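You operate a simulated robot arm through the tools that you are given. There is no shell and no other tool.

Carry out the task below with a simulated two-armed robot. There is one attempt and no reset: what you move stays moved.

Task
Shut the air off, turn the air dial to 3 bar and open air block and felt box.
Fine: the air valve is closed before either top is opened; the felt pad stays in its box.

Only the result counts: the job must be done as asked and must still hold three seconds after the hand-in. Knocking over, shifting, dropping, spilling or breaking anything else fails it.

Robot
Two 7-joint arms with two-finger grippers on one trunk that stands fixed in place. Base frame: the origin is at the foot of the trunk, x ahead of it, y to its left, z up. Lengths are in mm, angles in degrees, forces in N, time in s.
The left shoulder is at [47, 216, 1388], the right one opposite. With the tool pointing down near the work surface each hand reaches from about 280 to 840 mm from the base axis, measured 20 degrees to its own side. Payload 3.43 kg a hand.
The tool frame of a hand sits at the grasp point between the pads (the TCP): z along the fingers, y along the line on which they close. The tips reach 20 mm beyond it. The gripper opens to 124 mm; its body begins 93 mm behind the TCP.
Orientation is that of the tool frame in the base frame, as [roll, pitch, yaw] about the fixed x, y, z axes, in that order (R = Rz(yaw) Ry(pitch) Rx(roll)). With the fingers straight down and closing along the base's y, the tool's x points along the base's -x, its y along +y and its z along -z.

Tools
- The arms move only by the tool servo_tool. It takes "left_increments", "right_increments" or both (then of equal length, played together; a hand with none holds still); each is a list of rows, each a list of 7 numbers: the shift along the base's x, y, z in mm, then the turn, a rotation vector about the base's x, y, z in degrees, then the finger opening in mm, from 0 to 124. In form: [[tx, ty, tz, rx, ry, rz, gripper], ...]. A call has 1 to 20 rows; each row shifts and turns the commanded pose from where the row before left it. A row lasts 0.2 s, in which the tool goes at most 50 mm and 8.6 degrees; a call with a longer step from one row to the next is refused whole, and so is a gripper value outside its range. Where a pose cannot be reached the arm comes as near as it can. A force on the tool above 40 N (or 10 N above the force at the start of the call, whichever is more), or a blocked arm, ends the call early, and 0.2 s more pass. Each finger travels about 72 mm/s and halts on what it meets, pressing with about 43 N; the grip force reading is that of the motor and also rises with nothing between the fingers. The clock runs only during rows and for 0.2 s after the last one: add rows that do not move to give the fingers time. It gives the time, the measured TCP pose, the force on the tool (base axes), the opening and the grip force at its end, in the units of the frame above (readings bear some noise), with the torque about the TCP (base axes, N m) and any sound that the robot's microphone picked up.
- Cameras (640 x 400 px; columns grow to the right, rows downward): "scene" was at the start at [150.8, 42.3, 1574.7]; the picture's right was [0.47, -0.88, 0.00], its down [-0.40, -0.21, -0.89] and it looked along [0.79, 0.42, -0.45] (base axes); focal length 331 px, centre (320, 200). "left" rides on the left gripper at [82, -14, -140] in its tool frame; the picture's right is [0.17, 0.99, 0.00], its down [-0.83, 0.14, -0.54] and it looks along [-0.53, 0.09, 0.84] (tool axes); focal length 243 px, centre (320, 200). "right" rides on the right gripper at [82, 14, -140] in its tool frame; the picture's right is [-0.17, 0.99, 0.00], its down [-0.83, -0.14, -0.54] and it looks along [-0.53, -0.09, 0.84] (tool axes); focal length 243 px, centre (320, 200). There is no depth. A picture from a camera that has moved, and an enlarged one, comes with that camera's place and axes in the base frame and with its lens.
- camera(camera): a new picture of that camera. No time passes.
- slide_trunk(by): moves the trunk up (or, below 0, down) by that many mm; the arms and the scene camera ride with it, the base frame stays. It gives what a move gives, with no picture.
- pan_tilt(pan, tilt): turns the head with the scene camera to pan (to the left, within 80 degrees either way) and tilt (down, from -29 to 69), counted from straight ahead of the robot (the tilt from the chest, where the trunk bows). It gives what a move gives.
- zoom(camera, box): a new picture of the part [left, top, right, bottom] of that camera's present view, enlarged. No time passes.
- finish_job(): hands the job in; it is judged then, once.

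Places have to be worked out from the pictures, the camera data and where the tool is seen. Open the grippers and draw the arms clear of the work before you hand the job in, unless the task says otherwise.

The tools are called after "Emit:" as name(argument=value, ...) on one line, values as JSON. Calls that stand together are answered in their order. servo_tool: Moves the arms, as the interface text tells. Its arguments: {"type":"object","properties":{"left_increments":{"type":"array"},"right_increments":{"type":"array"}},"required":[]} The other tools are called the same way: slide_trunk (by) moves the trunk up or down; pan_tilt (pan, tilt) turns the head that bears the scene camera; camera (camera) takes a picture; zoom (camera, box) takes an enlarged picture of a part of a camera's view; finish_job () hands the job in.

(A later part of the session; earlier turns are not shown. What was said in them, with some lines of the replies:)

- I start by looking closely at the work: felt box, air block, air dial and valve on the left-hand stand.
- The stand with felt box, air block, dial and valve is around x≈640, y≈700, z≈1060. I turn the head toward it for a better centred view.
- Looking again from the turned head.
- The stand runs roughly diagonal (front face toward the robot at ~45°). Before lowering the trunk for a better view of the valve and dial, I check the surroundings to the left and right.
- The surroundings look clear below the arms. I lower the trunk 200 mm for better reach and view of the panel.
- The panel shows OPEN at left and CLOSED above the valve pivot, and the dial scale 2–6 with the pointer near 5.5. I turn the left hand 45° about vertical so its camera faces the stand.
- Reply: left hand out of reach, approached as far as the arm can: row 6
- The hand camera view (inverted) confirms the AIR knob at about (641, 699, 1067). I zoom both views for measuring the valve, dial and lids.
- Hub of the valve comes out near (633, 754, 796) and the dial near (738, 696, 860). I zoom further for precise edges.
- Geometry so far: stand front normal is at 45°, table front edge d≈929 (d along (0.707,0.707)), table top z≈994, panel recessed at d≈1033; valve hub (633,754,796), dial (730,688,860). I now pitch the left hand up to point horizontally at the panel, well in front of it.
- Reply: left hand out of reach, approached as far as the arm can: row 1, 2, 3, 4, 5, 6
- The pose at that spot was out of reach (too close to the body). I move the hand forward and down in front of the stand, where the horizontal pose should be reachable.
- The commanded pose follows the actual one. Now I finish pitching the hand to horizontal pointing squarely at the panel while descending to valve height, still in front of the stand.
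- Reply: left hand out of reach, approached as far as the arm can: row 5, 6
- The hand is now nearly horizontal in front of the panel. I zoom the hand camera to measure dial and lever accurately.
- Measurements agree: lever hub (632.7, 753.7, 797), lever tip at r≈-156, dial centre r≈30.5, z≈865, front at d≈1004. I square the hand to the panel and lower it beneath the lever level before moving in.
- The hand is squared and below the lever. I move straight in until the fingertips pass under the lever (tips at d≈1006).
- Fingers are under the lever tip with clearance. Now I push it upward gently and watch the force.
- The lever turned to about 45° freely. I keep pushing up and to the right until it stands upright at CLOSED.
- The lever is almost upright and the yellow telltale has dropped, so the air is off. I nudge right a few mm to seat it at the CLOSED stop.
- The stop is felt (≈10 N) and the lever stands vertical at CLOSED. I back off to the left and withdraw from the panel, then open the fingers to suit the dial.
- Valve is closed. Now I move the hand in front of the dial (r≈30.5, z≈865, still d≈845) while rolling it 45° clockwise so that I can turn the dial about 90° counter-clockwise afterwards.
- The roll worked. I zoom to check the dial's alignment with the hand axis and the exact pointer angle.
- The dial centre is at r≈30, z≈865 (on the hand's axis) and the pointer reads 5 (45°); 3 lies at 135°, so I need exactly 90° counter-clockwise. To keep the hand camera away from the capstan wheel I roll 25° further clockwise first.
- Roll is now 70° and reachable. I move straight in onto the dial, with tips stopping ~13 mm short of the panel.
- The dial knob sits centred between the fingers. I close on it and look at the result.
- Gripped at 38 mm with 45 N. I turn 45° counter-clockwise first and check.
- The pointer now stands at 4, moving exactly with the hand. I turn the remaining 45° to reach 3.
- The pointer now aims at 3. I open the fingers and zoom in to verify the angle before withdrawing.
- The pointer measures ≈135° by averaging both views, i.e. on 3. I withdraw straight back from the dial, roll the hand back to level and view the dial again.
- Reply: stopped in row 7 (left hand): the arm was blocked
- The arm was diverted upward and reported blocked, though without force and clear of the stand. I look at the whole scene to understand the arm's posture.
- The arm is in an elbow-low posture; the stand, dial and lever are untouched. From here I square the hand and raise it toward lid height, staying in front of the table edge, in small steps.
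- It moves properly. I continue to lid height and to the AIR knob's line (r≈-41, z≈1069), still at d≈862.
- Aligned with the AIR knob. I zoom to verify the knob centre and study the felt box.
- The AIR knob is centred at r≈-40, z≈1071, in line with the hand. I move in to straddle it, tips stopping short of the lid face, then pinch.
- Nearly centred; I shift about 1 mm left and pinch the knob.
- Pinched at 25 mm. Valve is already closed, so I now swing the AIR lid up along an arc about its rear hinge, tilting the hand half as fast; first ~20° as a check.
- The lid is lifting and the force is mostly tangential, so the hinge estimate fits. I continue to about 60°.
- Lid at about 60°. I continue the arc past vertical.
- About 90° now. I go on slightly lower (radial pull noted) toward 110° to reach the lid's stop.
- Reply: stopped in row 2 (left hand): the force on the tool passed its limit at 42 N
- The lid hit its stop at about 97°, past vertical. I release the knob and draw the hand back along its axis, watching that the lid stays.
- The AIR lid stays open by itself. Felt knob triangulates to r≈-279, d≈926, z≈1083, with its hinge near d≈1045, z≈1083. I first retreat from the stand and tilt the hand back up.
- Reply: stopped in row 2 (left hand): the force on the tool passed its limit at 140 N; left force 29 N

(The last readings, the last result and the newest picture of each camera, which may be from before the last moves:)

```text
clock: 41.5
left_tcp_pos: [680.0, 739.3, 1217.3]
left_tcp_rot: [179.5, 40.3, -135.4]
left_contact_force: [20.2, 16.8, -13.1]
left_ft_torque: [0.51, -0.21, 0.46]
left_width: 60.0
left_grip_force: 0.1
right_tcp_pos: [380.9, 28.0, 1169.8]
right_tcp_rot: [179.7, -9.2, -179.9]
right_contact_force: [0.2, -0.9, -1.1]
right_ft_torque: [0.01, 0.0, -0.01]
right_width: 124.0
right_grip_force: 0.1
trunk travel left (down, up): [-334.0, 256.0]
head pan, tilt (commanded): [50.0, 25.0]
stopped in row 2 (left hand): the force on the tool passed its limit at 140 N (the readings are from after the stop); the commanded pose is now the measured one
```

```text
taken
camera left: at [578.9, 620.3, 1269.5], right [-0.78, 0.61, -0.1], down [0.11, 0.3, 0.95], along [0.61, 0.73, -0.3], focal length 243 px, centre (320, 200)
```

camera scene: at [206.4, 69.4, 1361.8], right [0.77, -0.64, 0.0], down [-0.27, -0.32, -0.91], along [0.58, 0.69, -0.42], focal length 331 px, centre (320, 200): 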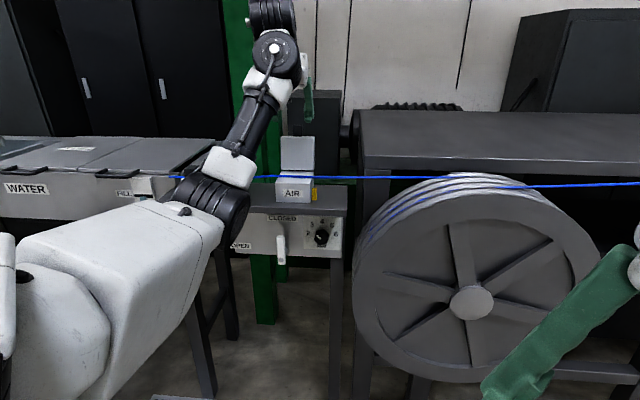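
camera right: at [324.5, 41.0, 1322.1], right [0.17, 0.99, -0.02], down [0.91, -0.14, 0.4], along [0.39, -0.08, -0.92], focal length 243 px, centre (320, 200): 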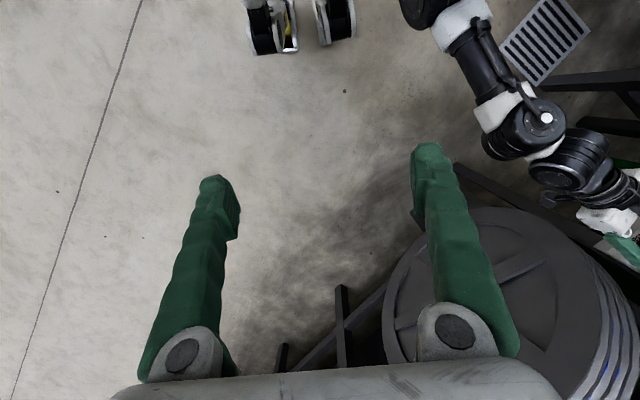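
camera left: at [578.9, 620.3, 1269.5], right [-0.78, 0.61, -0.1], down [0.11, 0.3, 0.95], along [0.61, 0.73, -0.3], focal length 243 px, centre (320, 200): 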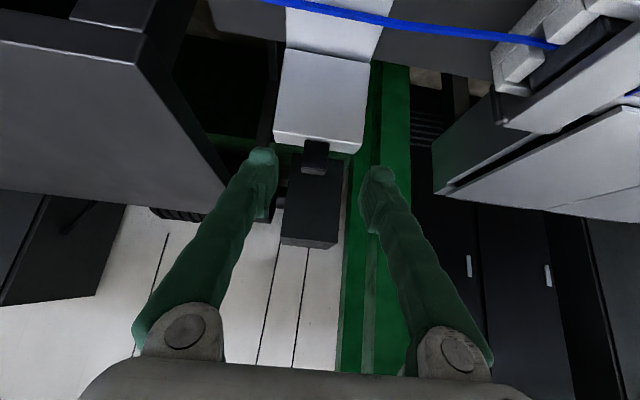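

The hand (its camera) touched the robot's own forearm because the wrist was strongly folded. I move forward a little to relieve it, then unfold by tilting the hand up while descending along the reverse of the earlier arc.

Emit:
servo_tool(left_increments=[[5, 5, 0, 0, 0, 0, 60], [7, 7, -1, 0, 0, 0, 60], [3, 3, -5, 2.83, -2.83, 0, 60], [0, 0, -7, 2.83, -2.83, 0, 60], [0, 0, -8, 2.83, -2.83, 0, 60]])

Emit:
camera(camera="scene")

Emit:
camera(camera="left")

```text
clock: 42.7
left_tcp_pos: [695.8, 753.2, 1196.4]
left_tcp_rot: [179.3, 52.2, -135.7]
left_contact_force: [0.4, 1.0, 0.2]
left_ft_torque: [-0.03, 0.05, 0.0]
left_width: 59.9
left_grip_force: 0.1
right_tcp_pos: [381.9, 29.6, 1169.5]
right_tcp_rot: [179.7, -9.2, 179.9]
right_contact_force: [-0.5, 0.2, 0.0]
right_ft_torque: [-0.01, -0.01, 0.03]
right_width: 123.9
right_grip_force: 0.0
trunk travel left (down, up): [-334.0, 256.0]
head pan, tilt (commanded): [50.0, 25.0]
```

```text
taken
camera scene: at [207.5, 69.8, 1361.5], right [0.77, -0.64, 0.0], down [-0.27, -0.32, -0.91], along [0.58, 0.69, -0.42], focal length 331 px, centre (320, 200)
```

scene: 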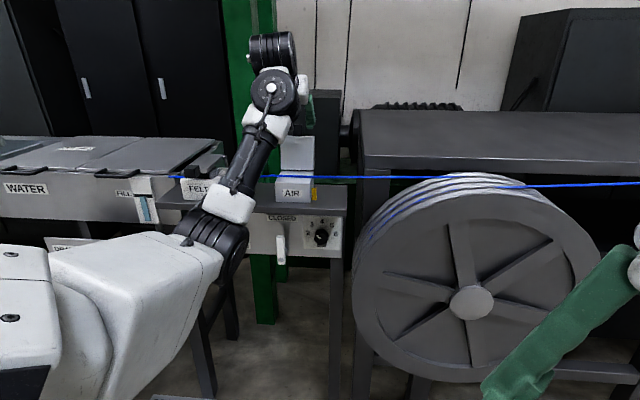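

```text
taken
camera left: at [589.5, 629.3, 1215.3], right [-0.77, 0.63, -0.12], down [-0.03, 0.15, 0.99], along [0.64, 0.76, -0.1], focal length 243 px, centre (320, 200)
```

left: 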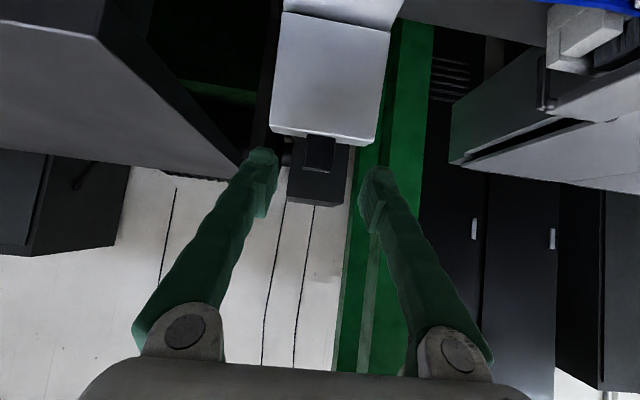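

Relieved. I continue unfolding along the reverse arc, watching the open AIR lid stays untouched.

Emit:
servo_tool(left_increments=[[-8.5, -8.5, -10, 2.83, -2.83, 0, 60], [-8.5, -8.5, -10, 2.83, -2.83, 0, 60], [-7.4, -7.4, -8.75, 2.65, -2.65, 0, 60], [-7.4, -7.4, -8.75, 2.65, -2.65, 0, 60], [-7.4, -7.4, -8.75, 2.65, -2.65, 0, 60], [-7.4, -7.4, -8.75, 2.65, -2.65, 0, 60]])

Emit:
camera(camera="scene")

```text
clock: 44.1
left_tcp_pos: [647.7, 705.8, 1140.5]
left_tcp_rot: [178.5, 75.1, -136.3]
left_contact_force: [0.4, 0.0, -1.1]
left_ft_torque: [0.03, -0.03, -0.02]
left_width: 59.7
left_grip_force: 0.0
right_tcp_pos: [383.0, 28.1, 1170.7]
right_tcp_rot: [179.6, -9.3, 179.9]
right_contact_force: [-0.1, 0.0, -0.5]
right_ft_torque: [-0.01, 0.01, 0.0]
right_width: 124.1
right_grip_force: 0.1
trunk travel left (down, up): [-334.0, 256.0]
head pan, tilt (commanded): [50.0, 25.0]
```

```text
taken
camera scene: at [206.8, 69.8, 1361.7], right [0.77, -0.64, 0.0], down [-0.27, -0.32, -0.91], along [0.58, 0.69, -0.42], focal length 331 px, centre (320, 200)
```

scene: 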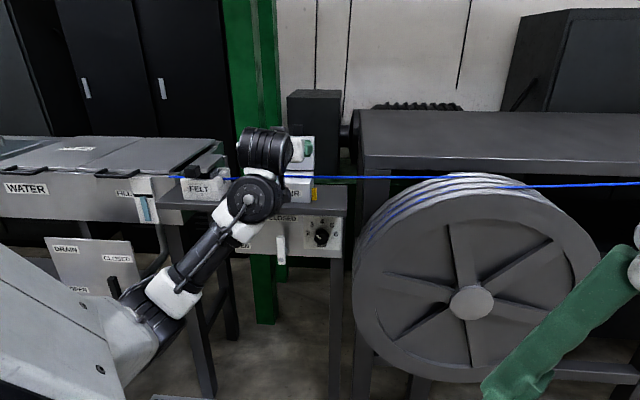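

Good. I retreat further from the stand to d≈850 before moving left toward the felt box.

Emit:
servo_tool(left_increments=[[-19, -19, -6, 0, 0, 0, 60], [-19, -19, -6, 0, 0, 0, 60], [-19, -19, -6, 0, 0, 0, 60], [-19, -19, -6, 0, 0, 0, 60]])

Emit:
camera(camera="scene")

Emit:
camera(camera="left")

```text
clock: 45.1
left_tcp_pos: [570.4, 629.2, 1117.3]
left_tcp_rot: [178.3, 75.0, -136.6]
left_contact_force: [0.3, 0.5, -0.2]
left_ft_torque: [-0.01, 0.0, 0.0]
left_width: 60.2
left_grip_force: 0.0
right_tcp_pos: [380.8, 27.9, 1170.5]
right_tcp_rot: [179.7, -9.2, 180.0]
right_contact_force: [0.3, -0.6, 0.3]
right_ft_torque: [0.05, -0.01, 0.01]
right_width: 124.1
right_grip_force: 0.0
trunk travel left (down, up): [-334.0, 256.0]
head pan, tilt (commanded): [50.0, 25.0]
```

```text
taken
camera scene: at [206.5, 69.2, 1361.7], right [0.77, -0.64, 0.0], down [-0.27, -0.32, -0.91], along [0.58, 0.69, -0.42], focal length 331 px, centre (320, 200)
```

scene: 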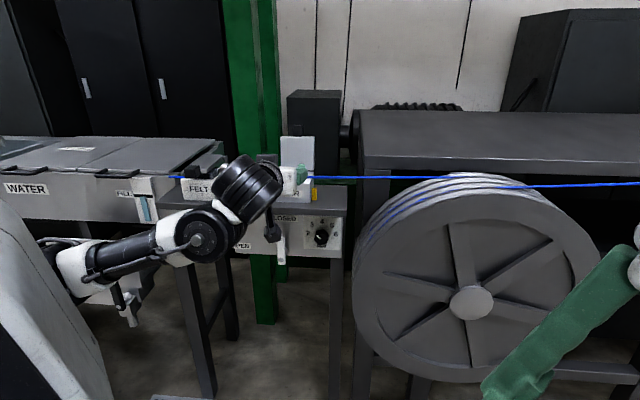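

```text
taken
camera left: at [468.9, 509.0, 1072.5], right [-0.73, 0.67, -0.15], down [-0.31, -0.12, 0.94], along [0.61, 0.73, 0.3], focal length 243 px, centre (320, 200)
```

left: 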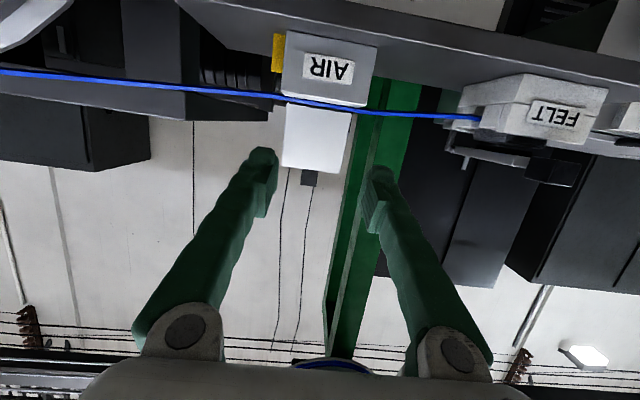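

Clear. Now I shift left along the stand's front toward the felt box line, checking halfway.

Emit:
servo_tool(left_increments=[[-28, 28, -3, 0, 0, 0, 60], [-28, 28, -3, 0, 0, 0, 60], [-28, 28, -3, 0, 0, 0, 60]])

Emit:
camera(camera="scene")

Emit:
camera(camera="left")

```text
clock: 45.9
left_tcp_pos: [485.9, 717.1, 1108.8]
left_tcp_rot: [177.8, 75.1, -137.1]
left_contact_force: [0.5, -1.6, -4.1]
left_ft_torque: [0.42, -0.34, 0.18]
left_width: 59.9
left_grip_force: 0.0
right_tcp_pos: [382.5, 28.7, 1168.8]
right_tcp_rot: [179.6, -9.2, -179.9]
right_contact_force: [-0.2, 0.3, 0.2]
right_ft_torque: [-0.05, -0.03, 0.03]
right_width: 124.0
right_grip_force: 0.0
trunk travel left (down, up): [-334.0, 256.0]
head pan, tilt (commanded): [50.0, 25.0]
```

```text
taken
camera scene: at [207.5, 69.4, 1361.4], right [0.77, -0.64, 0.0], down [-0.27, -0.32, -0.91], along [0.58, 0.69, -0.42], focal length 331 px, centre (320, 200)
```

scene: 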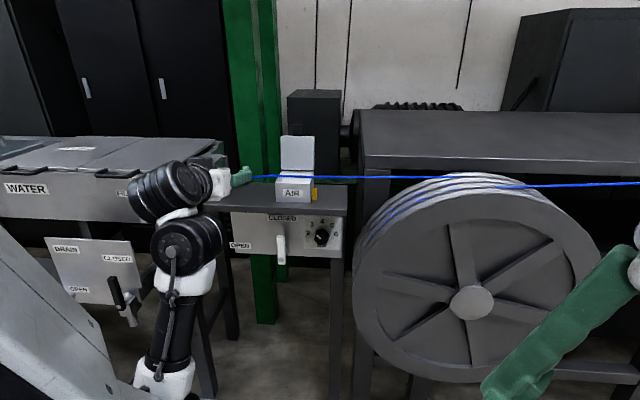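

```text
taken
camera left: at [383.9, 596.1, 1062.7], right [-0.73, 0.67, -0.15], down [-0.31, -0.13, 0.94], along [0.61, 0.73, 0.3], focal length 243 px, centre (320, 200)
```

left: 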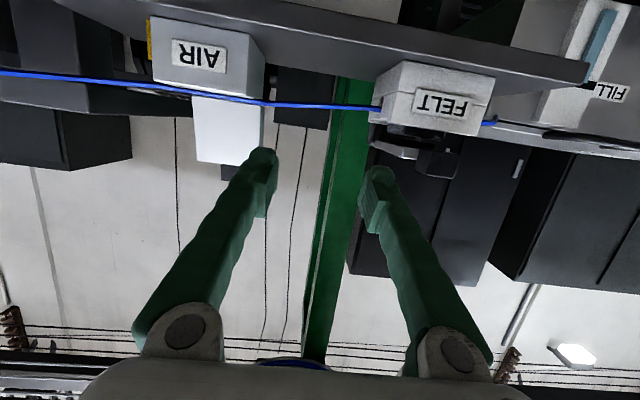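

Good view of the felt box now. I zoom to measure the felt knob and lid precisely.

Emit:
zoom(camera="left", box=[350, 50, 510, 190])

Emit:
zoom(camera="scene", box=[170, 140, 330, 240])

```text
2.86 times, centred on (430, 120) of left
camera zoom: at [383.9, 596.1, 1062.7], right [-0.73, 0.67, -0.15], down [-0.31, -0.13, 0.94], along [0.61, 0.73, 0.3], focal length 693 px, centre (6, 429)
```

zoom: 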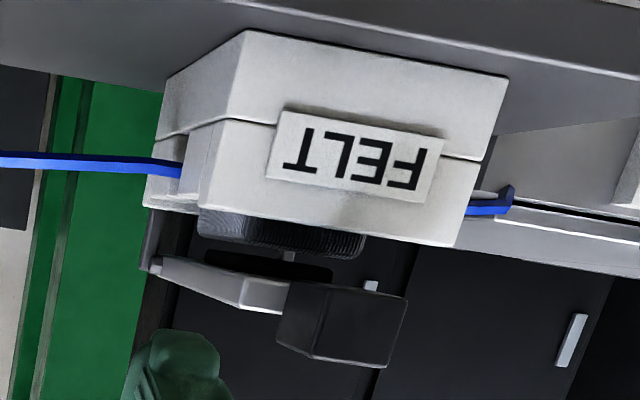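

```text
4.00 times, centred on (250, 190) of scene
camera zoom: at [207.5, 69.4, 1361.4], right [0.77, -0.64, 0.0], down [-0.27, -0.32, -0.91], along [0.58, 0.69, -0.42], focal length 1325 px, centre (600, 240)
```

zoom: 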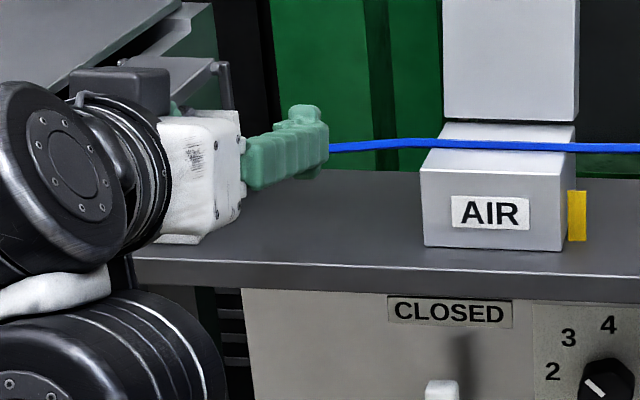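

Felt knob: r≈-278, z≈1082, front at d≈911, lid edge at d≈941. I move left to its line and down to z≈1085, still at d≈850.

Emit:
servo_tool(left_increments=[[-20.3, 20.3, -6, 0, 0, 0, 60], [-20.3, 20.3, -6, 0, 0, 0, 60], [-20.3, 20.3, -6, 0, 0, 0, 60], [-20.3, 20.3, -6, 0, 0, 0, 60], [0, 0, 0, 0, 0, 0, 60]])

Emit:
camera(camera="scene")

Emit:
camera(camera="left")

```text
clock: 47.1
left_tcp_pos: [405.3, 797.0, 1084.2]
left_tcp_rot: [178.3, 75.0, -136.6]
left_contact_force: [-0.5, -0.5, -0.1]
left_ft_torque: [-0.01, -0.01, 0.03]
left_width: 59.9
left_grip_force: 0.0
right_tcp_pos: [382.9, 28.5, 1168.6]
right_tcp_rot: [179.7, -9.2, 180.0]
right_contact_force: [0.4, 0.4, -0.3]
right_ft_torque: [-0.01, 0.01, 0.02]
right_width: 124.1
right_grip_force: 0.1
trunk travel left (down, up): [-334.0, 256.0]
head pan, tilt (commanded): [50.0, 25.0]
```

```text
taken
camera scene: at [207.4, 69.3, 1361.6], right [0.77, -0.64, 0.0], down [-0.27, -0.32, -0.91], along [0.58, 0.69, -0.42], focal length 331 px, centre (320, 200)
```

scene: 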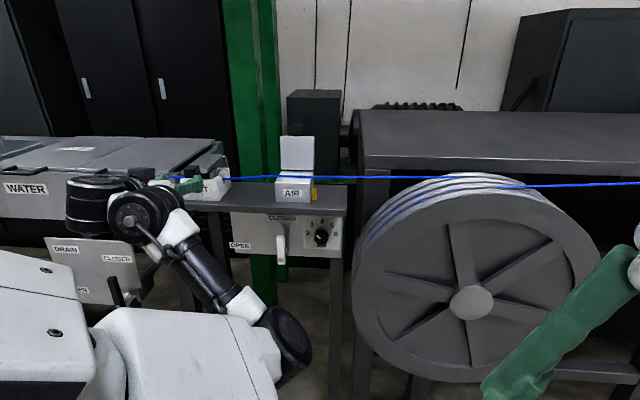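

```text
taken
camera left: at [303.6, 676.5, 1039.1], right [-0.73, 0.67, -0.15], down [-0.31, -0.12, 0.94], along [0.61, 0.73, 0.3], focal length 243 px, centre (320, 200)
```

left: 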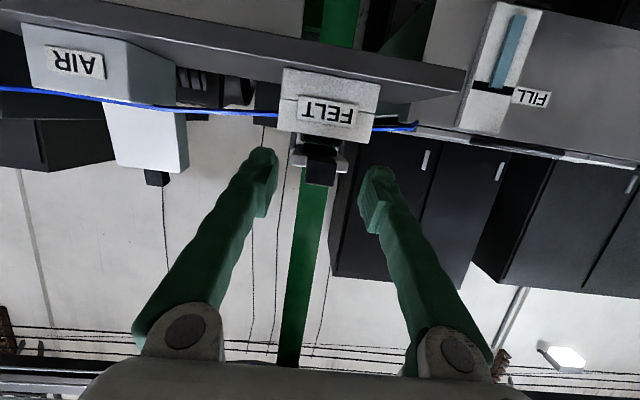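

In line with the felt knob. I zoom to check centring before moving in.

Emit:
zoom(camera="left", box=[240, 60, 400, 220])

Emit:
zoom(camera="scene", box=[130, 140, 250, 220])

```text
2.50 times, centred on (320, 140) of left
camera zoom: at [303.6, 676.5, 1039.1], right [-0.73, 0.67, -0.15], down [-0.31, -0.12, 0.94], along [0.61, 0.73, 0.3], focal length 606 px, centre (320, 350)
```

zoom: 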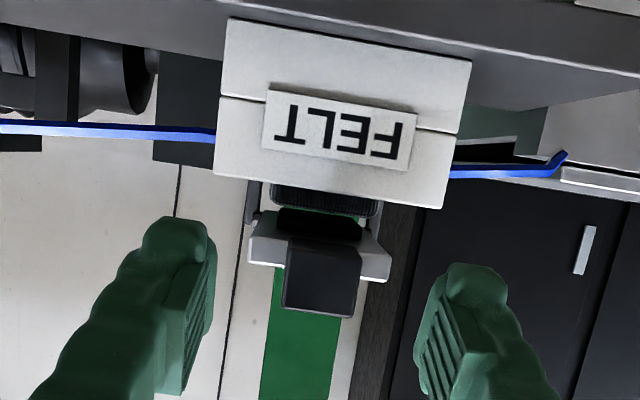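

```text
5.00 times, centred on (190, 180) of scene
camera zoom: at [207.4, 69.3, 1361.6], right [0.77, -0.64, 0.0], down [-0.27, -0.32, -0.91], along [0.58, 0.69, -0.42], focal length 1656 px, centre (970, 300)
```

zoom: 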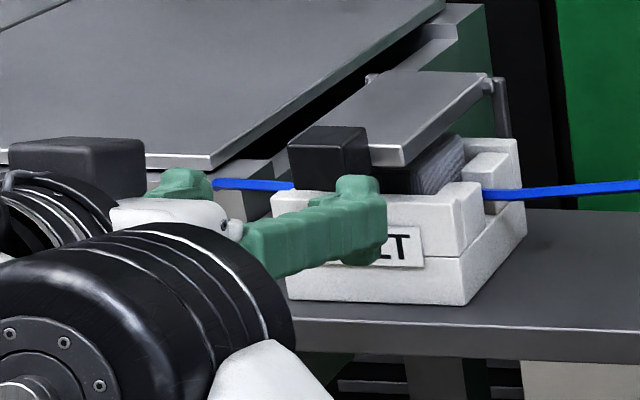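

Knob is ~1 mm left of the hand axis. I correct and move in to straddle it (tips at d≈931, short of the lid edge).

Emit:
servo_tool(left_increments=[[13.8, 15.4, 0, 0, 0, 0, 60], [14.6, 14.6, 0, 0, 0, 0, 60], [14.6, 14.6, 0.5, 0, 0, 0, 60], [0, 0, 0, 0, 0, 0, 60]])

Emit:
zoom(camera="left", box=[220, 90, 420, 230])

Emit:
zoom(camera="scene", box=[130, 140, 250, 220])

```text
clock: 48.1
left_tcp_pos: [449.2, 841.4, 1084.3]
left_tcp_rot: [178.2, 75.0, -136.8]
left_contact_force: [0.3, -0.3, -0.4]
left_ft_torque: [0.0, -0.02, 0.0]
left_width: 60.0
left_grip_force: 0.1
right_tcp_pos: [382.4, 28.7, 1169.4]
right_tcp_rot: [179.8, -9.2, -180.0]
right_contact_force: [0.7, -0.2, 0.2]
right_ft_torque: [0.0, 0.0, -0.03]
right_width: 124.1
right_grip_force: 0.1
trunk travel left (down, up): [-334.0, 256.0]
head pan, tilt (commanded): [50.0, 25.0]
```

```text
2.86 times, centred on (320, 160) of left
camera zoom: at [348.3, 720.7, 1039.1], right [-0.73, 0.67, -0.15], down [-0.31, -0.12, 0.94], along [0.61, 0.73, 0.3], focal length 693 px, centre (320, 314)
```

zoom: 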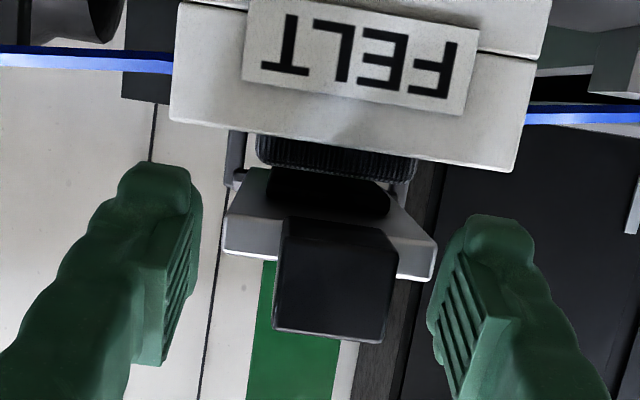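

```text
5.00 times, centred on (190, 180) of scene
camera zoom: at [207.1, 69.5, 1361.6], right [0.77, -0.64, 0.0], down [-0.27, -0.32, -0.91], along [0.58, 0.69, -0.42], focal length 1656 px, centre (970, 300)
```

zoom: 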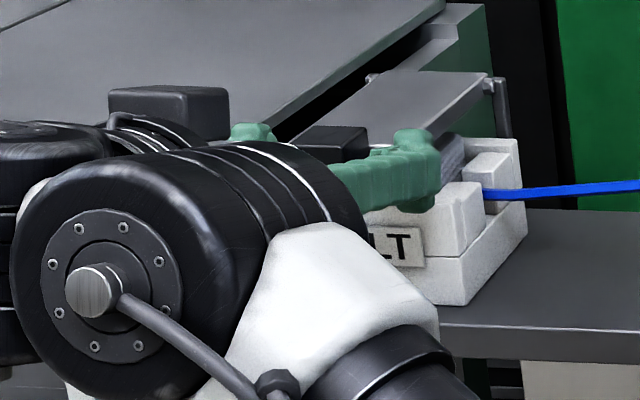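

The knob is about 3 mm left of the hand's centre line; I correct that and pinch.

Emit:
servo_tool(left_increments=[[-2.1, 2.1, 0, 0, 0, 0, 56], [0, 0, 0, 0, 0, 0, 35], [0, 0, 0, 0, 0, 0, 15], [0, 0, 0, 0, 0, 0, 15]])

Emit:
zoom(camera="left", box=[220, 90, 420, 230])

```text
clock: 49.1
left_tcp_pos: [447.1, 842.6, 1083.6]
left_tcp_rot: [178.4, 74.9, -136.5]
left_contact_force: [-0.5, 1.2, -0.1]
left_ft_torque: [-0.15, -0.21, 0.12]
left_width: 26.9
left_grip_force: 45.1
right_tcp_pos: [382.0, 29.3, 1168.8]
right_tcp_rot: [179.7, -9.2, -180.0]
right_contact_force: [0.3, -0.5, 0.6]
right_ft_torque: [-0.02, 0.02, 0.0]
right_width: 124.2
right_grip_force: 0.0
trunk travel left (down, up): [-334.0, 256.0]
head pan, tilt (commanded): [50.0, 25.0]
```

```text
2.86 times, centred on (320, 160) of left
camera zoom: at [345.7, 722.8, 1039.0], right [-0.73, 0.67, -0.15], down [-0.31, -0.12, 0.94], along [0.61, 0.73, 0.3], focal length 693 px, centre (320, 314)
```

zoom: 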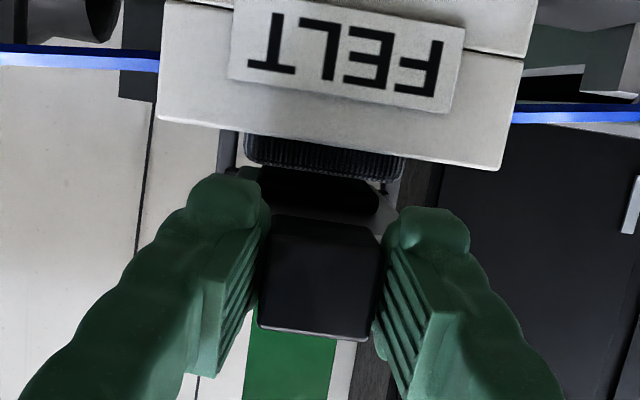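

Well centred and pinched. Hinge estimated at d≈1058, z≈1081 (radius ≈136). I lift the felt lid slowly through the first 20°.

Emit:
servo_tool(left_increments=[[0.74, 0.74, 11.85, 0, 0, 0, 15], [0.74, 0.74, 11.85, 0, 0, 0, 15], [2.16, 2.16, 11.5, -0.7, 0.7, 0, 15], [2.16, 2.16, 11.5, -0.7, 0.7, 0, 15]])

Emit:
camera(camera="left")

Emit:
camera(camera="scene")

```text
clock: 50.1
left_tcp_pos: [453.6, 849.5, 1128.1]
left_tcp_rot: [178.6, 73.0, -136.3]
left_contact_force: [-2.4, 2.8, -11.5]
left_ft_torque: [-1.09, 0.88, -0.05]
left_width: 27.2
left_grip_force: 44.9
right_tcp_pos: [382.1, 30.2, 1169.6]
right_tcp_rot: [179.8, -9.1, -180.0]
right_contact_force: [-0.7, 0.3, -0.3]
right_ft_torque: [-0.04, 0.0, 0.04]
right_width: 123.6
right_grip_force: 0.1
trunk travel left (down, up): [-334.0, 256.0]
head pan, tilt (commanded): [50.0, 25.0]
```

```text
taken
camera left: at [350.5, 728.1, 1089.4], right [-0.73, 0.66, -0.15], down [-0.29, -0.1, 0.95], along [0.62, 0.74, 0.26], focal length 243 px, centre (320, 200)
```

left: 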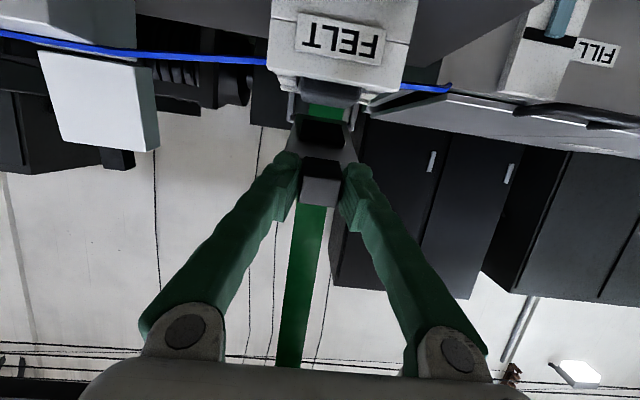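

```text
taken
camera scene: at [207.6, 71.4, 1361.4], right [0.77, -0.64, 0.0], down [-0.27, -0.33, -0.91], along [0.58, 0.69, -0.42], focal length 331 px, centre (320, 200)
```

scene: 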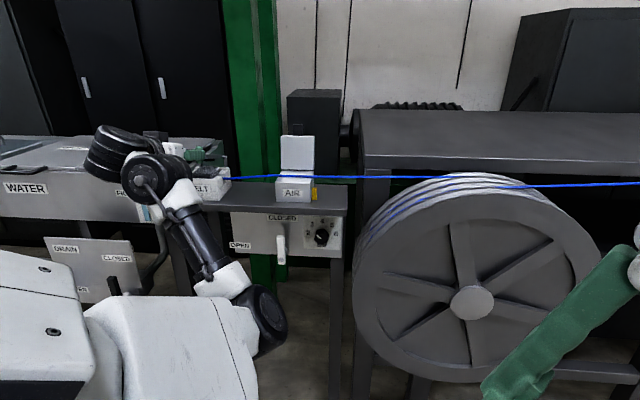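

The felt lid lifts cleanly and the felt pad stays. I continue to about 60°.

Emit:
servo_tool(left_increments=[[3.57, 3.57, 10.75, -0.7, 0.7, 0, 15], [3.57, 3.57, 10.75, -0.7, 0.7, 0, 15], [4.8, 4.8, 9.75, -0.7, 0.7, 0, 15], [4.8, 4.8, 9.75, -0.7, 0.7, 0, 15], [5.94, 5.94, 8.4, -0.7, 0.7, 0, 15], [5.94, 5.94, 8.4, -0.7, 0.7, 0, 15], [6.9, 6.9, 6.8, -0.7, 0.7, 0, 15], [6.9, 6.9, 6.8, -0.7, 0.7, 0, 15]])

Emit:
camera(camera="left")

Emit:
camera(camera="scene")

```text
clock: 51.9
left_tcp_pos: [495.4, 891.6, 1201.7]
left_tcp_rot: [179.2, 65.2, -135.9]
left_contact_force: [-3.9, -5.3, -6.5]
left_ft_torque: [-1.06, 0.81, 0.01]
left_width: 27.1
left_grip_force: 45.0
right_tcp_pos: [381.0, 28.5, 1169.5]
right_tcp_rot: [179.8, -9.2, -180.0]
right_contact_force: [-0.2, 0.4, 0.6]
right_ft_torque: [0.01, 0.01, -0.02]
right_width: 123.9
right_grip_force: 0.0
trunk travel left (down, up): [-334.0, 256.0]
head pan, tilt (commanded): [50.0, 25.0]
```

```text
taken
camera left: at [389.8, 767.0, 1184.3], right [-0.75, 0.65, -0.14], down [-0.19, -0.01, 0.98], along [0.64, 0.76, 0.13], focal length 243 px, centre (320, 200)
```

left: 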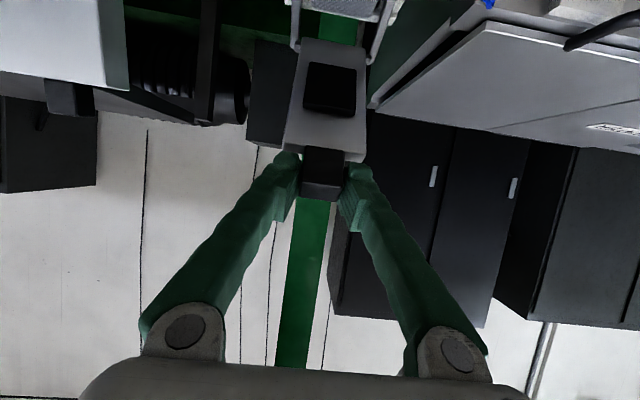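

```text
taken
camera scene: at [207.1, 69.5, 1361.6], right [0.77, -0.64, 0.0], down [-0.27, -0.32, -0.91], along [0.58, 0.69, -0.42], focal length 331 px, centre (320, 200)
```

scene: 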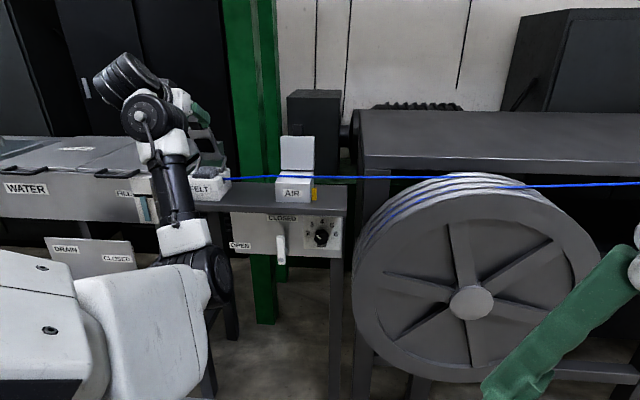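

About 60° open; forces low. I continue to about 90°.

Emit:
servo_tool(left_increments=[[7.6, 7.6, 5.05, -0.35, 0.35, 0, 15], [7.6, 7.6, 5.05, -0.35, 0.35, 0, 15], [8.13, 8.13, 3.05, -0.35, 0.35, 0, 15], [8.13, 8.13, 3.05, -0.35, 0.35, 0, 15], [8.38, 8.38, 1.05, -0.35, 0.35, 0, 15], [8.38, 8.38, 1.05, -0.35, 0.35, 0, 15]])

Emit:
camera(camera="left")

Emit:
camera(camera="scene")

```text
clock: 53.3
left_tcp_pos: [542.3, 938.3, 1220.1]
left_tcp_rot: [179.0, 62.2, -136.1]
left_contact_force: [-6.0, -2.0, -2.2]
left_ft_torque: [-0.76, 0.64, 0.02]
left_width: 27.2
left_grip_force: 45.5
right_tcp_pos: [381.6, 28.2, 1170.7]
right_tcp_rot: [179.6, -9.2, 179.9]
right_contact_force: [-0.1, -0.3, -0.4]
right_ft_torque: [0.02, 0.0, 0.03]
right_width: 124.1
right_grip_force: 0.1
trunk travel left (down, up): [-334.0, 256.0]
head pan, tilt (commanded): [50.0, 25.0]
```

```text
taken
camera left: at [436.8, 814.1, 1211.7], right [-0.75, 0.64, -0.14], down [-0.16, 0.03, 0.99], along [0.64, 0.76, 0.08], focal length 243 px, centre (320, 200)
```

left: 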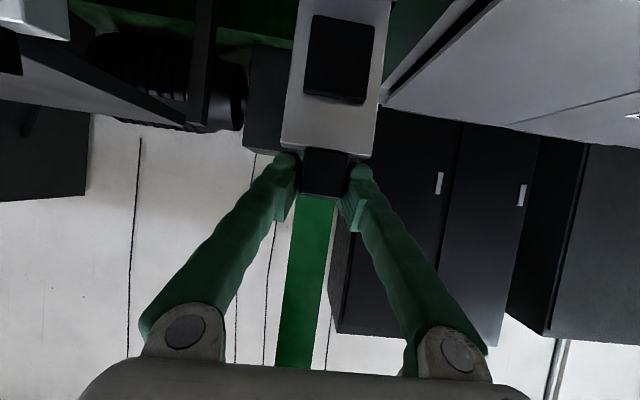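

```text
taken
camera scene: at [206.2, 69.2, 1361.8], right [0.77, -0.64, 0.0], down [-0.27, -0.32, -0.91], along [0.58, 0.69, -0.42], focal length 331 px, centre (320, 200)
```

scene: 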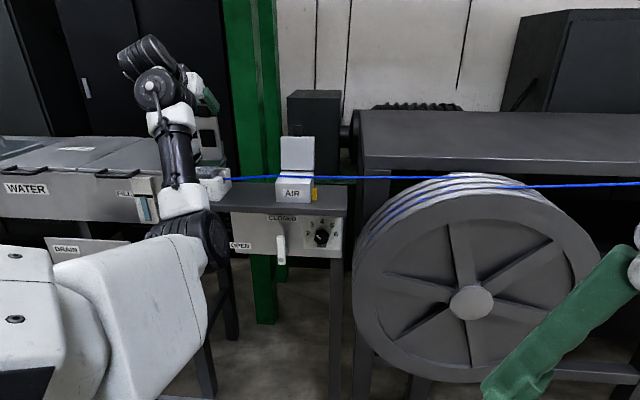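

At about 89°. I continue to feel for the lid's stop.

Emit:
servo_tool(left_increments=[[6, 6, -0.6, 0, 0, 0, 15], [6, 6, -1.0, 0, 0, 0, 15], [5, 5, -1.2, 0, 0, 0, 15]])

Emit:
camera(camera="left")

```text
clock: 54.1
left_tcp_pos: [559.1, 954.9, 1217.8]
left_tcp_rot: [179.3, 62.3, -135.6]
left_contact_force: [-9.7, -2.3, 1.2]
left_ft_torque: [-1.08, 0.92, 0.07]
left_width: 26.9
left_grip_force: 44.6
right_tcp_pos: [381.1, 26.9, 1170.3]
right_tcp_rot: [179.7, -9.2, -180.0]
right_contact_force: [-0.7, -0.1, 0.0]
right_ft_torque: [-0.01, 0.01, 0.0]
right_width: 124.1
right_grip_force: 0.0
trunk travel left (down, up): [-334.0, 256.0]
head pan, tilt (commanded): [50.0, 25.0]
```

```text
taken
camera left: at [453.6, 830.7, 1209.9], right [-0.75, 0.64, -0.14], down [-0.16, 0.03, 0.99], along [0.64, 0.76, 0.08], focal length 243 px, centre (320, 200)
```

left: 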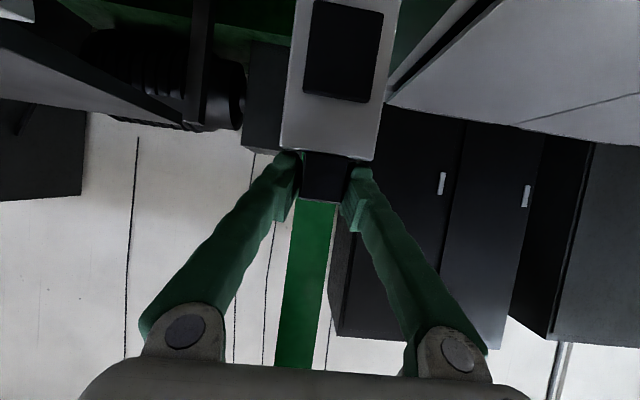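

At about 99° without a stop yet. I go a bit further in small steps.

Emit:
servo_tool(left_increments=[[4.1, 4.1, -1.1, 0, 0, 0, 15], [4.1, 4.1, -1.3, 0, 0, 0, 15], [4.1, 4.1, -1.6, 0, 0, 0, 15], [4.1, 4.1, -1.9, 0, 0, 0, 15]])

Emit:
camera(camera="left")

Emit:
camera(camera="scene")

```text
clock: 55.1
left_tcp_pos: [571.2, 967.2, 1214.8]
left_tcp_rot: [179.5, 61.9, -135.6]
left_contact_force: [-24.9, -24.7, 0.9]
left_ft_torque: [-0.46, 0.25, -0.06]
left_width: 26.8
left_grip_force: 45.3
right_tcp_pos: [379.6, 24.3, 1170.8]
right_tcp_rot: [179.5, -9.1, -180.0]
right_contact_force: [0.9, 0.4, -0.1]
right_ft_torque: [0.01, -0.02, -0.02]
right_width: 123.7
right_grip_force: 0.0
trunk travel left (down, up): [-334.0, 256.0]
head pan, tilt (commanded): [50.0, 25.0]
stopped in row 4 (left hand): the force on the tool passed its limit at 42 N (the readings are from after the stop); the commanded pose is now the measured one
```

```text
taken
camera left: at [465.0, 842.1, 1207.2], right [-0.75, 0.64, -0.14], down [-0.16, 0.03, 0.99], along [0.64, 0.76, 0.08], focal length 243 px, centre (320, 200)
```

left: 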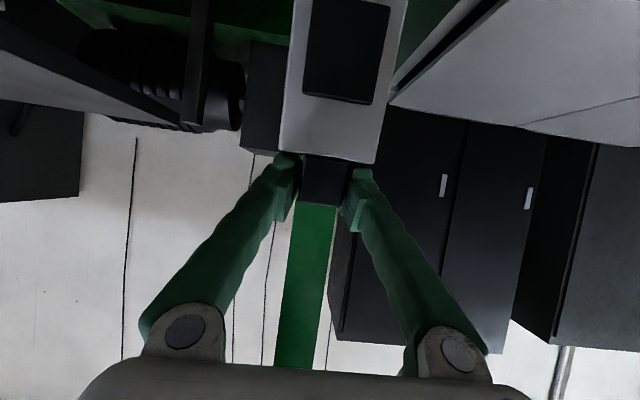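

```text
taken
camera scene: at [204.2, 64.9, 1362.4], right [0.77, -0.64, 0.0], down [-0.27, -0.32, -0.91], along [0.58, 0.7, -0.42], focal length 331 px, centre (320, 200)
```

scene: 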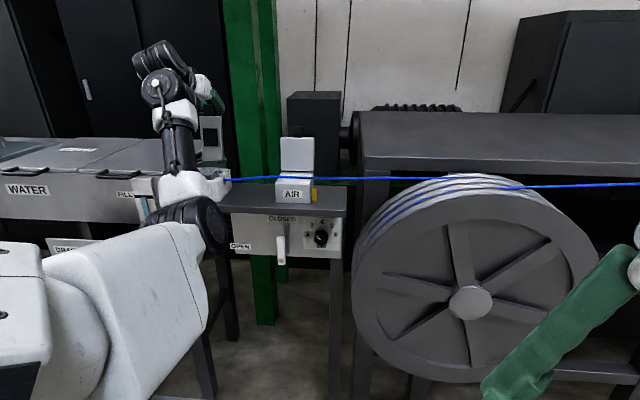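

The felt lid reached its stop at about 106°. I ease off slightly, release the knob and withdraw along the reverse of the arc.

Emit:
servo_tool(left_increments=[[-1, -1, 0, 0, 0, 0, 20], [0, 0, 0, 0, 0, 0, 45], [0, 0, 0, 0, 0, 0, 60], [0, 0, 0, 0, 0, 0, 60], [-8, -8, 4, 0, 0, 0, 60], [-12, -12, 3, 0, 0, 0, 60], [-12, -12, 0, 0.7, -0.7, 0, 60]])

Emit:
camera(camera="left")

Emit:
camera(camera="scene")

```text
clock: 56.7
left_tcp_pos: [540.9, 938.6, 1216.8]
left_tcp_rot: [179.2, 62.7, -135.7]
left_contact_force: [0.8, -0.2, 0.9]
left_ft_torque: [-0.01, -0.02, 0.0]
left_width: 60.1
left_grip_force: 0.1
right_tcp_pos: [382.8, 27.9, 1169.3]
right_tcp_rot: [179.7, -9.2, 179.9]
right_contact_force: [-0.1, -0.1, 0.6]
right_ft_torque: [0.0, 0.01, 0.02]
right_width: 123.9
right_grip_force: 0.0
trunk travel left (down, up): [-334.0, 256.0]
head pan, tilt (commanded): [50.0, 25.0]
```

```text
taken
camera left: at [435.4, 814.1, 1206.6], right [-0.75, 0.65, -0.14], down [-0.17, 0.02, 0.99], along [0.64, 0.76, 0.09], focal length 243 px, centre (320, 200)
```

left: 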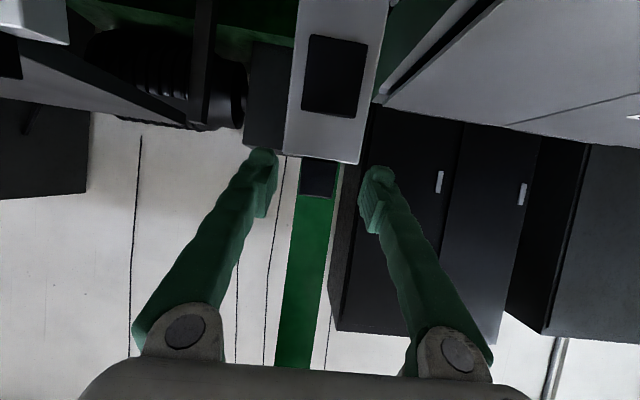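

```text
taken
camera scene: at [207.2, 69.4, 1361.6], right [0.77, -0.64, 0.0], down [-0.27, -0.32, -0.91], along [0.58, 0.69, -0.42], focal length 331 px, centre (320, 200)
```

scene: 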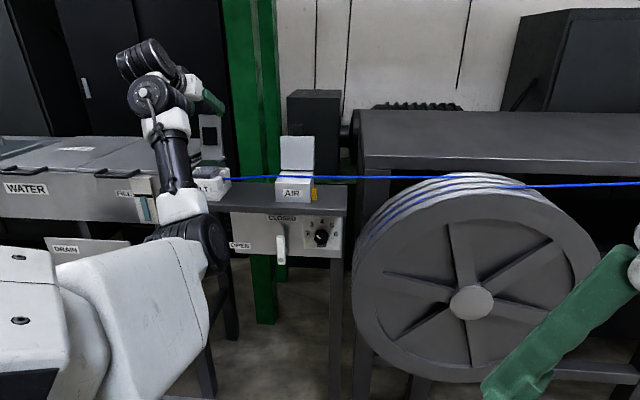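

The felt lid stays open on its own. I withdraw the hand further along the reverse path to in front of the stand.

Emit:
servo_tool(left_increments=[[-15.3, -15.3, -3, 0.5, -0.5, 0, 60], [-15.3, -15.3, -4, 0.5, -0.5, 0, 60], [-15.3, -15.3, -6, 0.7, -0.7, 0, 60], [-11.8, -11.8, -13, 1, -1, 0, 60], [-11.8, -11.8, -14, 1, -1, 0, 60], [-11.8, -11.8, -14, 1, -1, 0, 60], [-14.4, -14.4, -12, 1, -1, 0, 60], [-14.4, -14.4, -12, 0, 0, 0, 60], [-14.4, -14.4, -8, 0, 0, 0, 60]])

Emit:
camera(camera="left")

Emit:
camera(camera="scene")

```text
clock: 58.7
left_tcp_pos: [417.6, 812.1, 1131.9]
left_tcp_rot: [178.9, 70.9, -136.3]
left_contact_force: [0.0, 0.5, 0.2]
left_ft_torque: [-0.02, 0.01, 0.02]
left_width: 59.9
left_grip_force: 0.1
right_tcp_pos: [382.5, 27.2, 1169.8]
right_tcp_rot: [179.7, -9.2, -179.9]
right_contact_force: [0.8, 0.5, 0.4]
right_ft_torque: [0.0, 0.0, -0.01]
right_width: 124.1
right_grip_force: 0.1
trunk travel left (down, up): [-334.0, 256.0]
head pan, tilt (commanded): [50.0, 25.0]
```

```text
taken
camera left: at [313.6, 690.0, 1097.9], right [-0.74, 0.66, -0.15], down [-0.26, -0.07, 0.96], along [0.62, 0.75, 0.23], focal length 243 px, centre (320, 200)
```

left: 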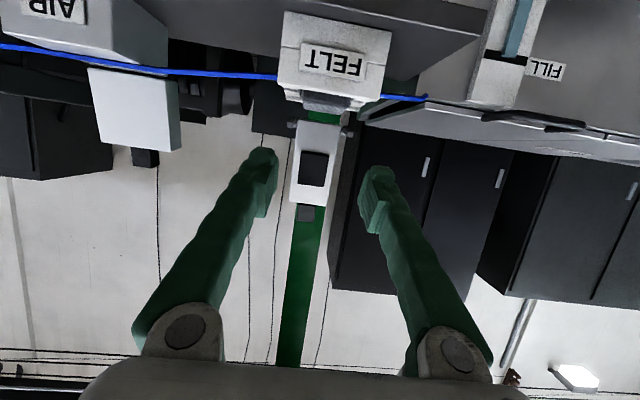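

```text
taken
camera scene: at [207.2, 69.2, 1361.6], right [0.77, -0.64, 0.0], down [-0.27, -0.32, -0.91], along [0.58, 0.69, -0.42], focal length 331 px, centre (320, 200)
```

scene: 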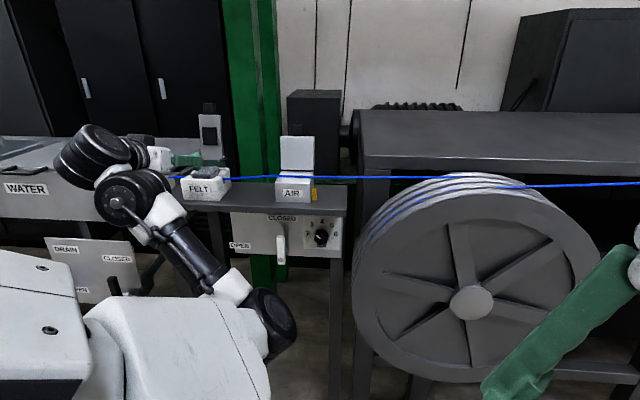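

Both lids stand open. I zoom on the whole stand to verify lids, felt pad, dial and valve.

Emit:
zoom(camera="scene", box=[280, 205, 360, 265])

Emit:
zoom(camera="scene", box=[160, 90, 340, 270])

```text
6.67 times, centred on (320, 235) of scene
camera zoom: at [207.2, 69.2, 1361.6], right [0.77, -0.64, 0.0], down [-0.27, -0.32, -0.91], along [0.58, 0.69, -0.42], focal length 2208 px, centre (320, -33)
```

zoom: 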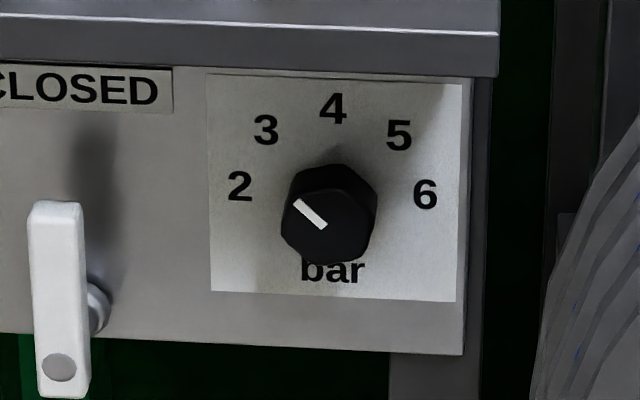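

```text
2.22 times, centred on (250, 180) of scene
camera zoom: at [207.2, 69.2, 1361.6], right [0.77, -0.64, 0.0], down [-0.27, -0.32, -0.91], along [0.58, 0.69, -0.42], focal length 736 px, centre (476, 244)
```

zoom: 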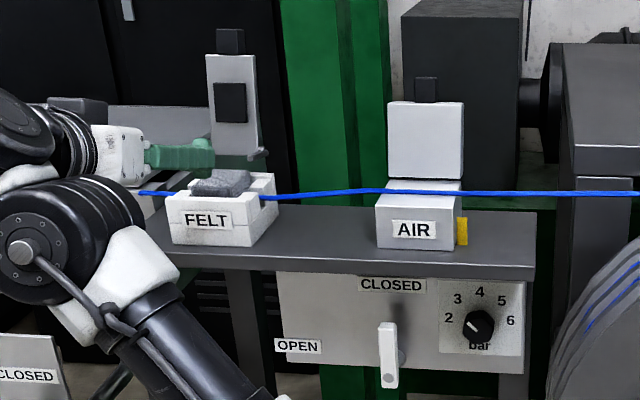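

Everything looks right: valve upright at CLOSED, lids open, felt pad in its box. I zoom tighter on the dial pointer to measure its angle.

Emit:
zoom(camera="scene", box=[308, 218, 334, 240])

Emit:
zoom(camera="scene", box=[160, 90, 250, 210])

```text
16.00 times, centred on (321, 229) of scene
camera zoom: at [207.2, 69.2, 1361.6], right [0.77, -0.64, 0.0], down [-0.27, -0.32, -0.91], along [0.58, 0.69, -0.42], focal length 5300 px, centre (304, -264)
```

zoom: 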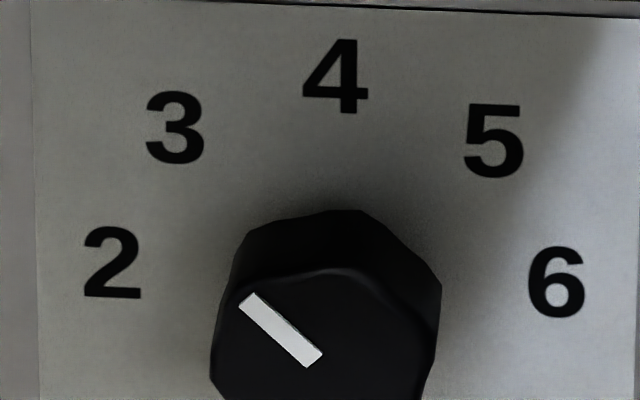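

```text
3.33 times, centred on (205, 150) of scene
camera zoom: at [207.2, 69.2, 1361.6], right [0.77, -0.64, 0.0], down [-0.27, -0.32, -0.91], along [0.58, 0.69, -0.42], focal length 1104 px, centre (703, 367)
```

zoom: 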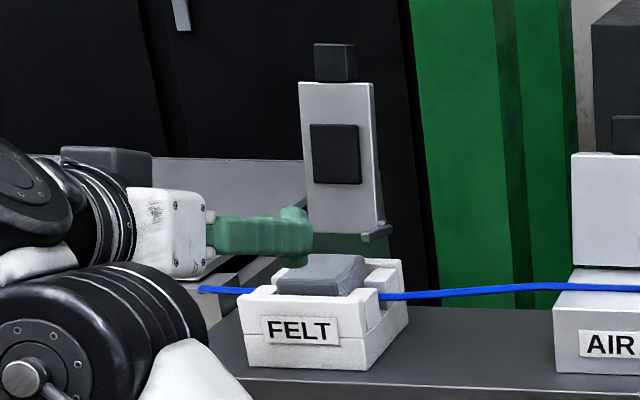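

The pointer direction matches the "3" within about 1°. Now I draw the left hand clear: back from the stand and toward the right-front, in modest steps.

Emit:
servo_tool(left_increments=[[-10, -10, 2, 0, 0, 0, 70], [-10, -14, 2, 0, 0, 0, 80], [5, -22, 2, 0, 0, 0, 90], [5, -22, 2, 0, 0, 0, 100], [5, -22, 2, 0, 0, 0, 110]])

Emit:
camera(camera="scene")

```text
clock: 59.9
left_tcp_pos: [414.8, 720.7, 1141.5]
left_tcp_rot: [179.1, 71.0, -136.0]
left_contact_force: [0.4, 0.8, -0.6]
left_ft_torque: [-0.02, -0.01, 0.0]
left_width: 109.9
left_grip_force: 0.0
right_tcp_pos: [382.2, 29.3, 1169.5]
right_tcp_rot: [179.7, -9.2, -180.0]
right_contact_force: [0.9, -0.1, 0.7]
right_ft_torque: [0.0, -0.01, 0.0]
right_width: 124.1
right_grip_force: 0.1
trunk travel left (down, up): [-334.0, 256.0]
head pan, tilt (commanded): [50.0, 25.0]
```

```text
taken
camera scene: at [207.3, 69.4, 1361.6], right [0.77, -0.64, 0.0], down [-0.27, -0.32, -0.91], along [0.58, 0.69, -0.42], focal length 331 px, centre (320, 200)
```

scene: 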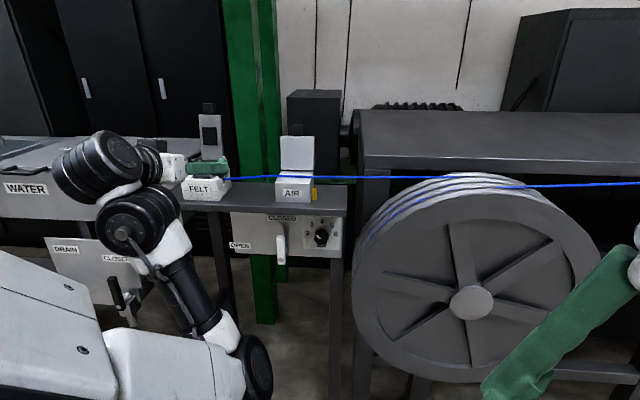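

Continuing the retreat a little further, then pausing a moment to confirm nothing moves.

Emit:
servo_tool(left_increments=[[-8, -16, 3, 0, 0, 0, 110], [-8, -16, 3, 0, 0, 0, 110], [-8, -16, 3, 0, 0, 0, 110], [0, 0, 0, 0, 0, 0, 110], [0, 0, 0, 0, 0, 0, 110], [0, 0, 0, 0, 0, 0, 110], [0, 0, 0, 0, 0, 0, 110]])

Emit:
camera(camera="scene")

Emit:
zoom(camera="scene", box=[150, 90, 360, 280])

Emit:
camera(camera="left")

```text
clock: 61.5
left_tcp_pos: [404.9, 703.3, 1149.7]
left_tcp_rot: [179.0, 70.9, -136.1]
left_contact_force: [-0.3, -0.6, -0.1]
left_ft_torque: [-0.02, 0.0, 0.02]
left_width: 109.8
left_grip_force: 0.0
left hand out of reach, approached as far as the arm can: row 2, 3
right_tcp_pos: [382.3, 28.2, 1169.5]
right_tcp_rot: [179.7, -9.2, 179.9]
right_contact_force: [0.3, 0.7, -0.3]
right_ft_torque: [0.02, 0.03, -0.01]
right_width: 124.2
right_grip_force: 0.0
trunk travel left (down, up): [-334.0, 256.0]
head pan, tilt (commanded): [50.0, 25.0]
```

```text
taken
camera scene: at [207.4, 69.5, 1361.6], right [0.77, -0.64, 0.0], down [-0.27, -0.32, -0.91], along [0.58, 0.69, -0.42], focal length 331 px, centre (320, 200)
```

scene: 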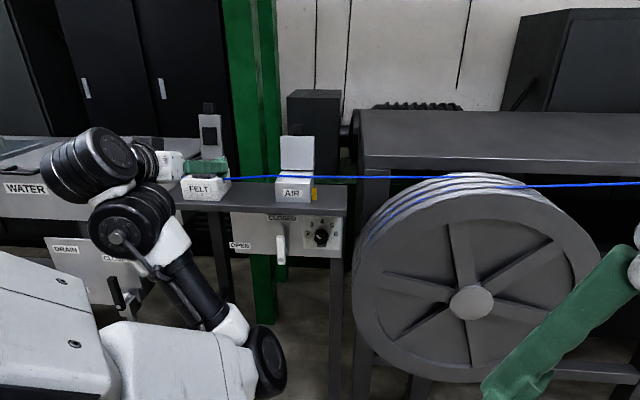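

```text
2.11 times, centred on (255, 185) of scene
camera zoom: at [207.4, 69.5, 1361.6], right [0.77, -0.64, 0.0], down [-0.27, -0.32, -0.91], along [0.58, 0.69, -0.42], focal length 697 px, centre (457, 232)
```

zoom: 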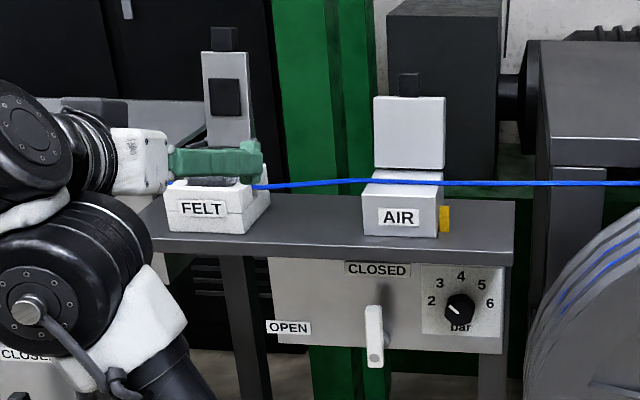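

```text
taken
camera left: at [300.8, 581.8, 1116.5], right [-0.73, 0.66, -0.15], down [-0.26, -0.07, 0.96], along [0.63, 0.75, 0.23], focal length 243 px, centre (320, 200)
```

left: 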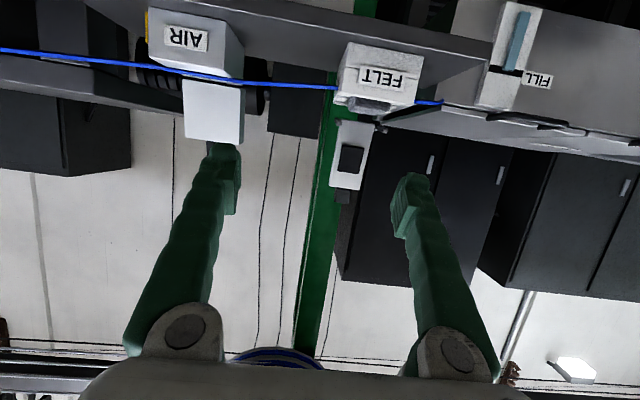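

The valve is upright at CLOSED, the dial points at 3 bar and both lids stand open past vertical. The felt pad is in its box, and both hands are open and clear of the stand, so I hand the job in.

Emit:
finish_job()

```text
The job is handed in.
```

The job is handed in, and my last pictures show every part done; I haven't seen the judge's result.

- **Air valve:** the lever is upright at CLOSED and against its stop. I closed it before touching either lid, and the yellow strip on the air block dropped as the air went off.
- **Air dial:** it was on 5 bar and is now on 3. The pointer lines up with the 3 to within about 1° in a close-up.
- **Air block:** the lid is open about 97°, against its stop, and stayed open by itself after I let go.
- **Felt box:** the lid is open about 106°, against its stop, and also stayed open by itself. The felt pad is still in its box.

**Arm problems:** Twice while backing away, the left arm ran into trouble:
- **After the dial:** the arm was blocked and drifted about 110 mm upward, with almost no force on the hand.
- **After the air block:** the hand most likely bumped the robot's own forearm. The force peaked at 140 N before the move stopped.

The stand looked undisturbed in the pictures after both.

At hand-in, both grippers were open and the left fingertips were about 125 mm in front of the stand's edge.
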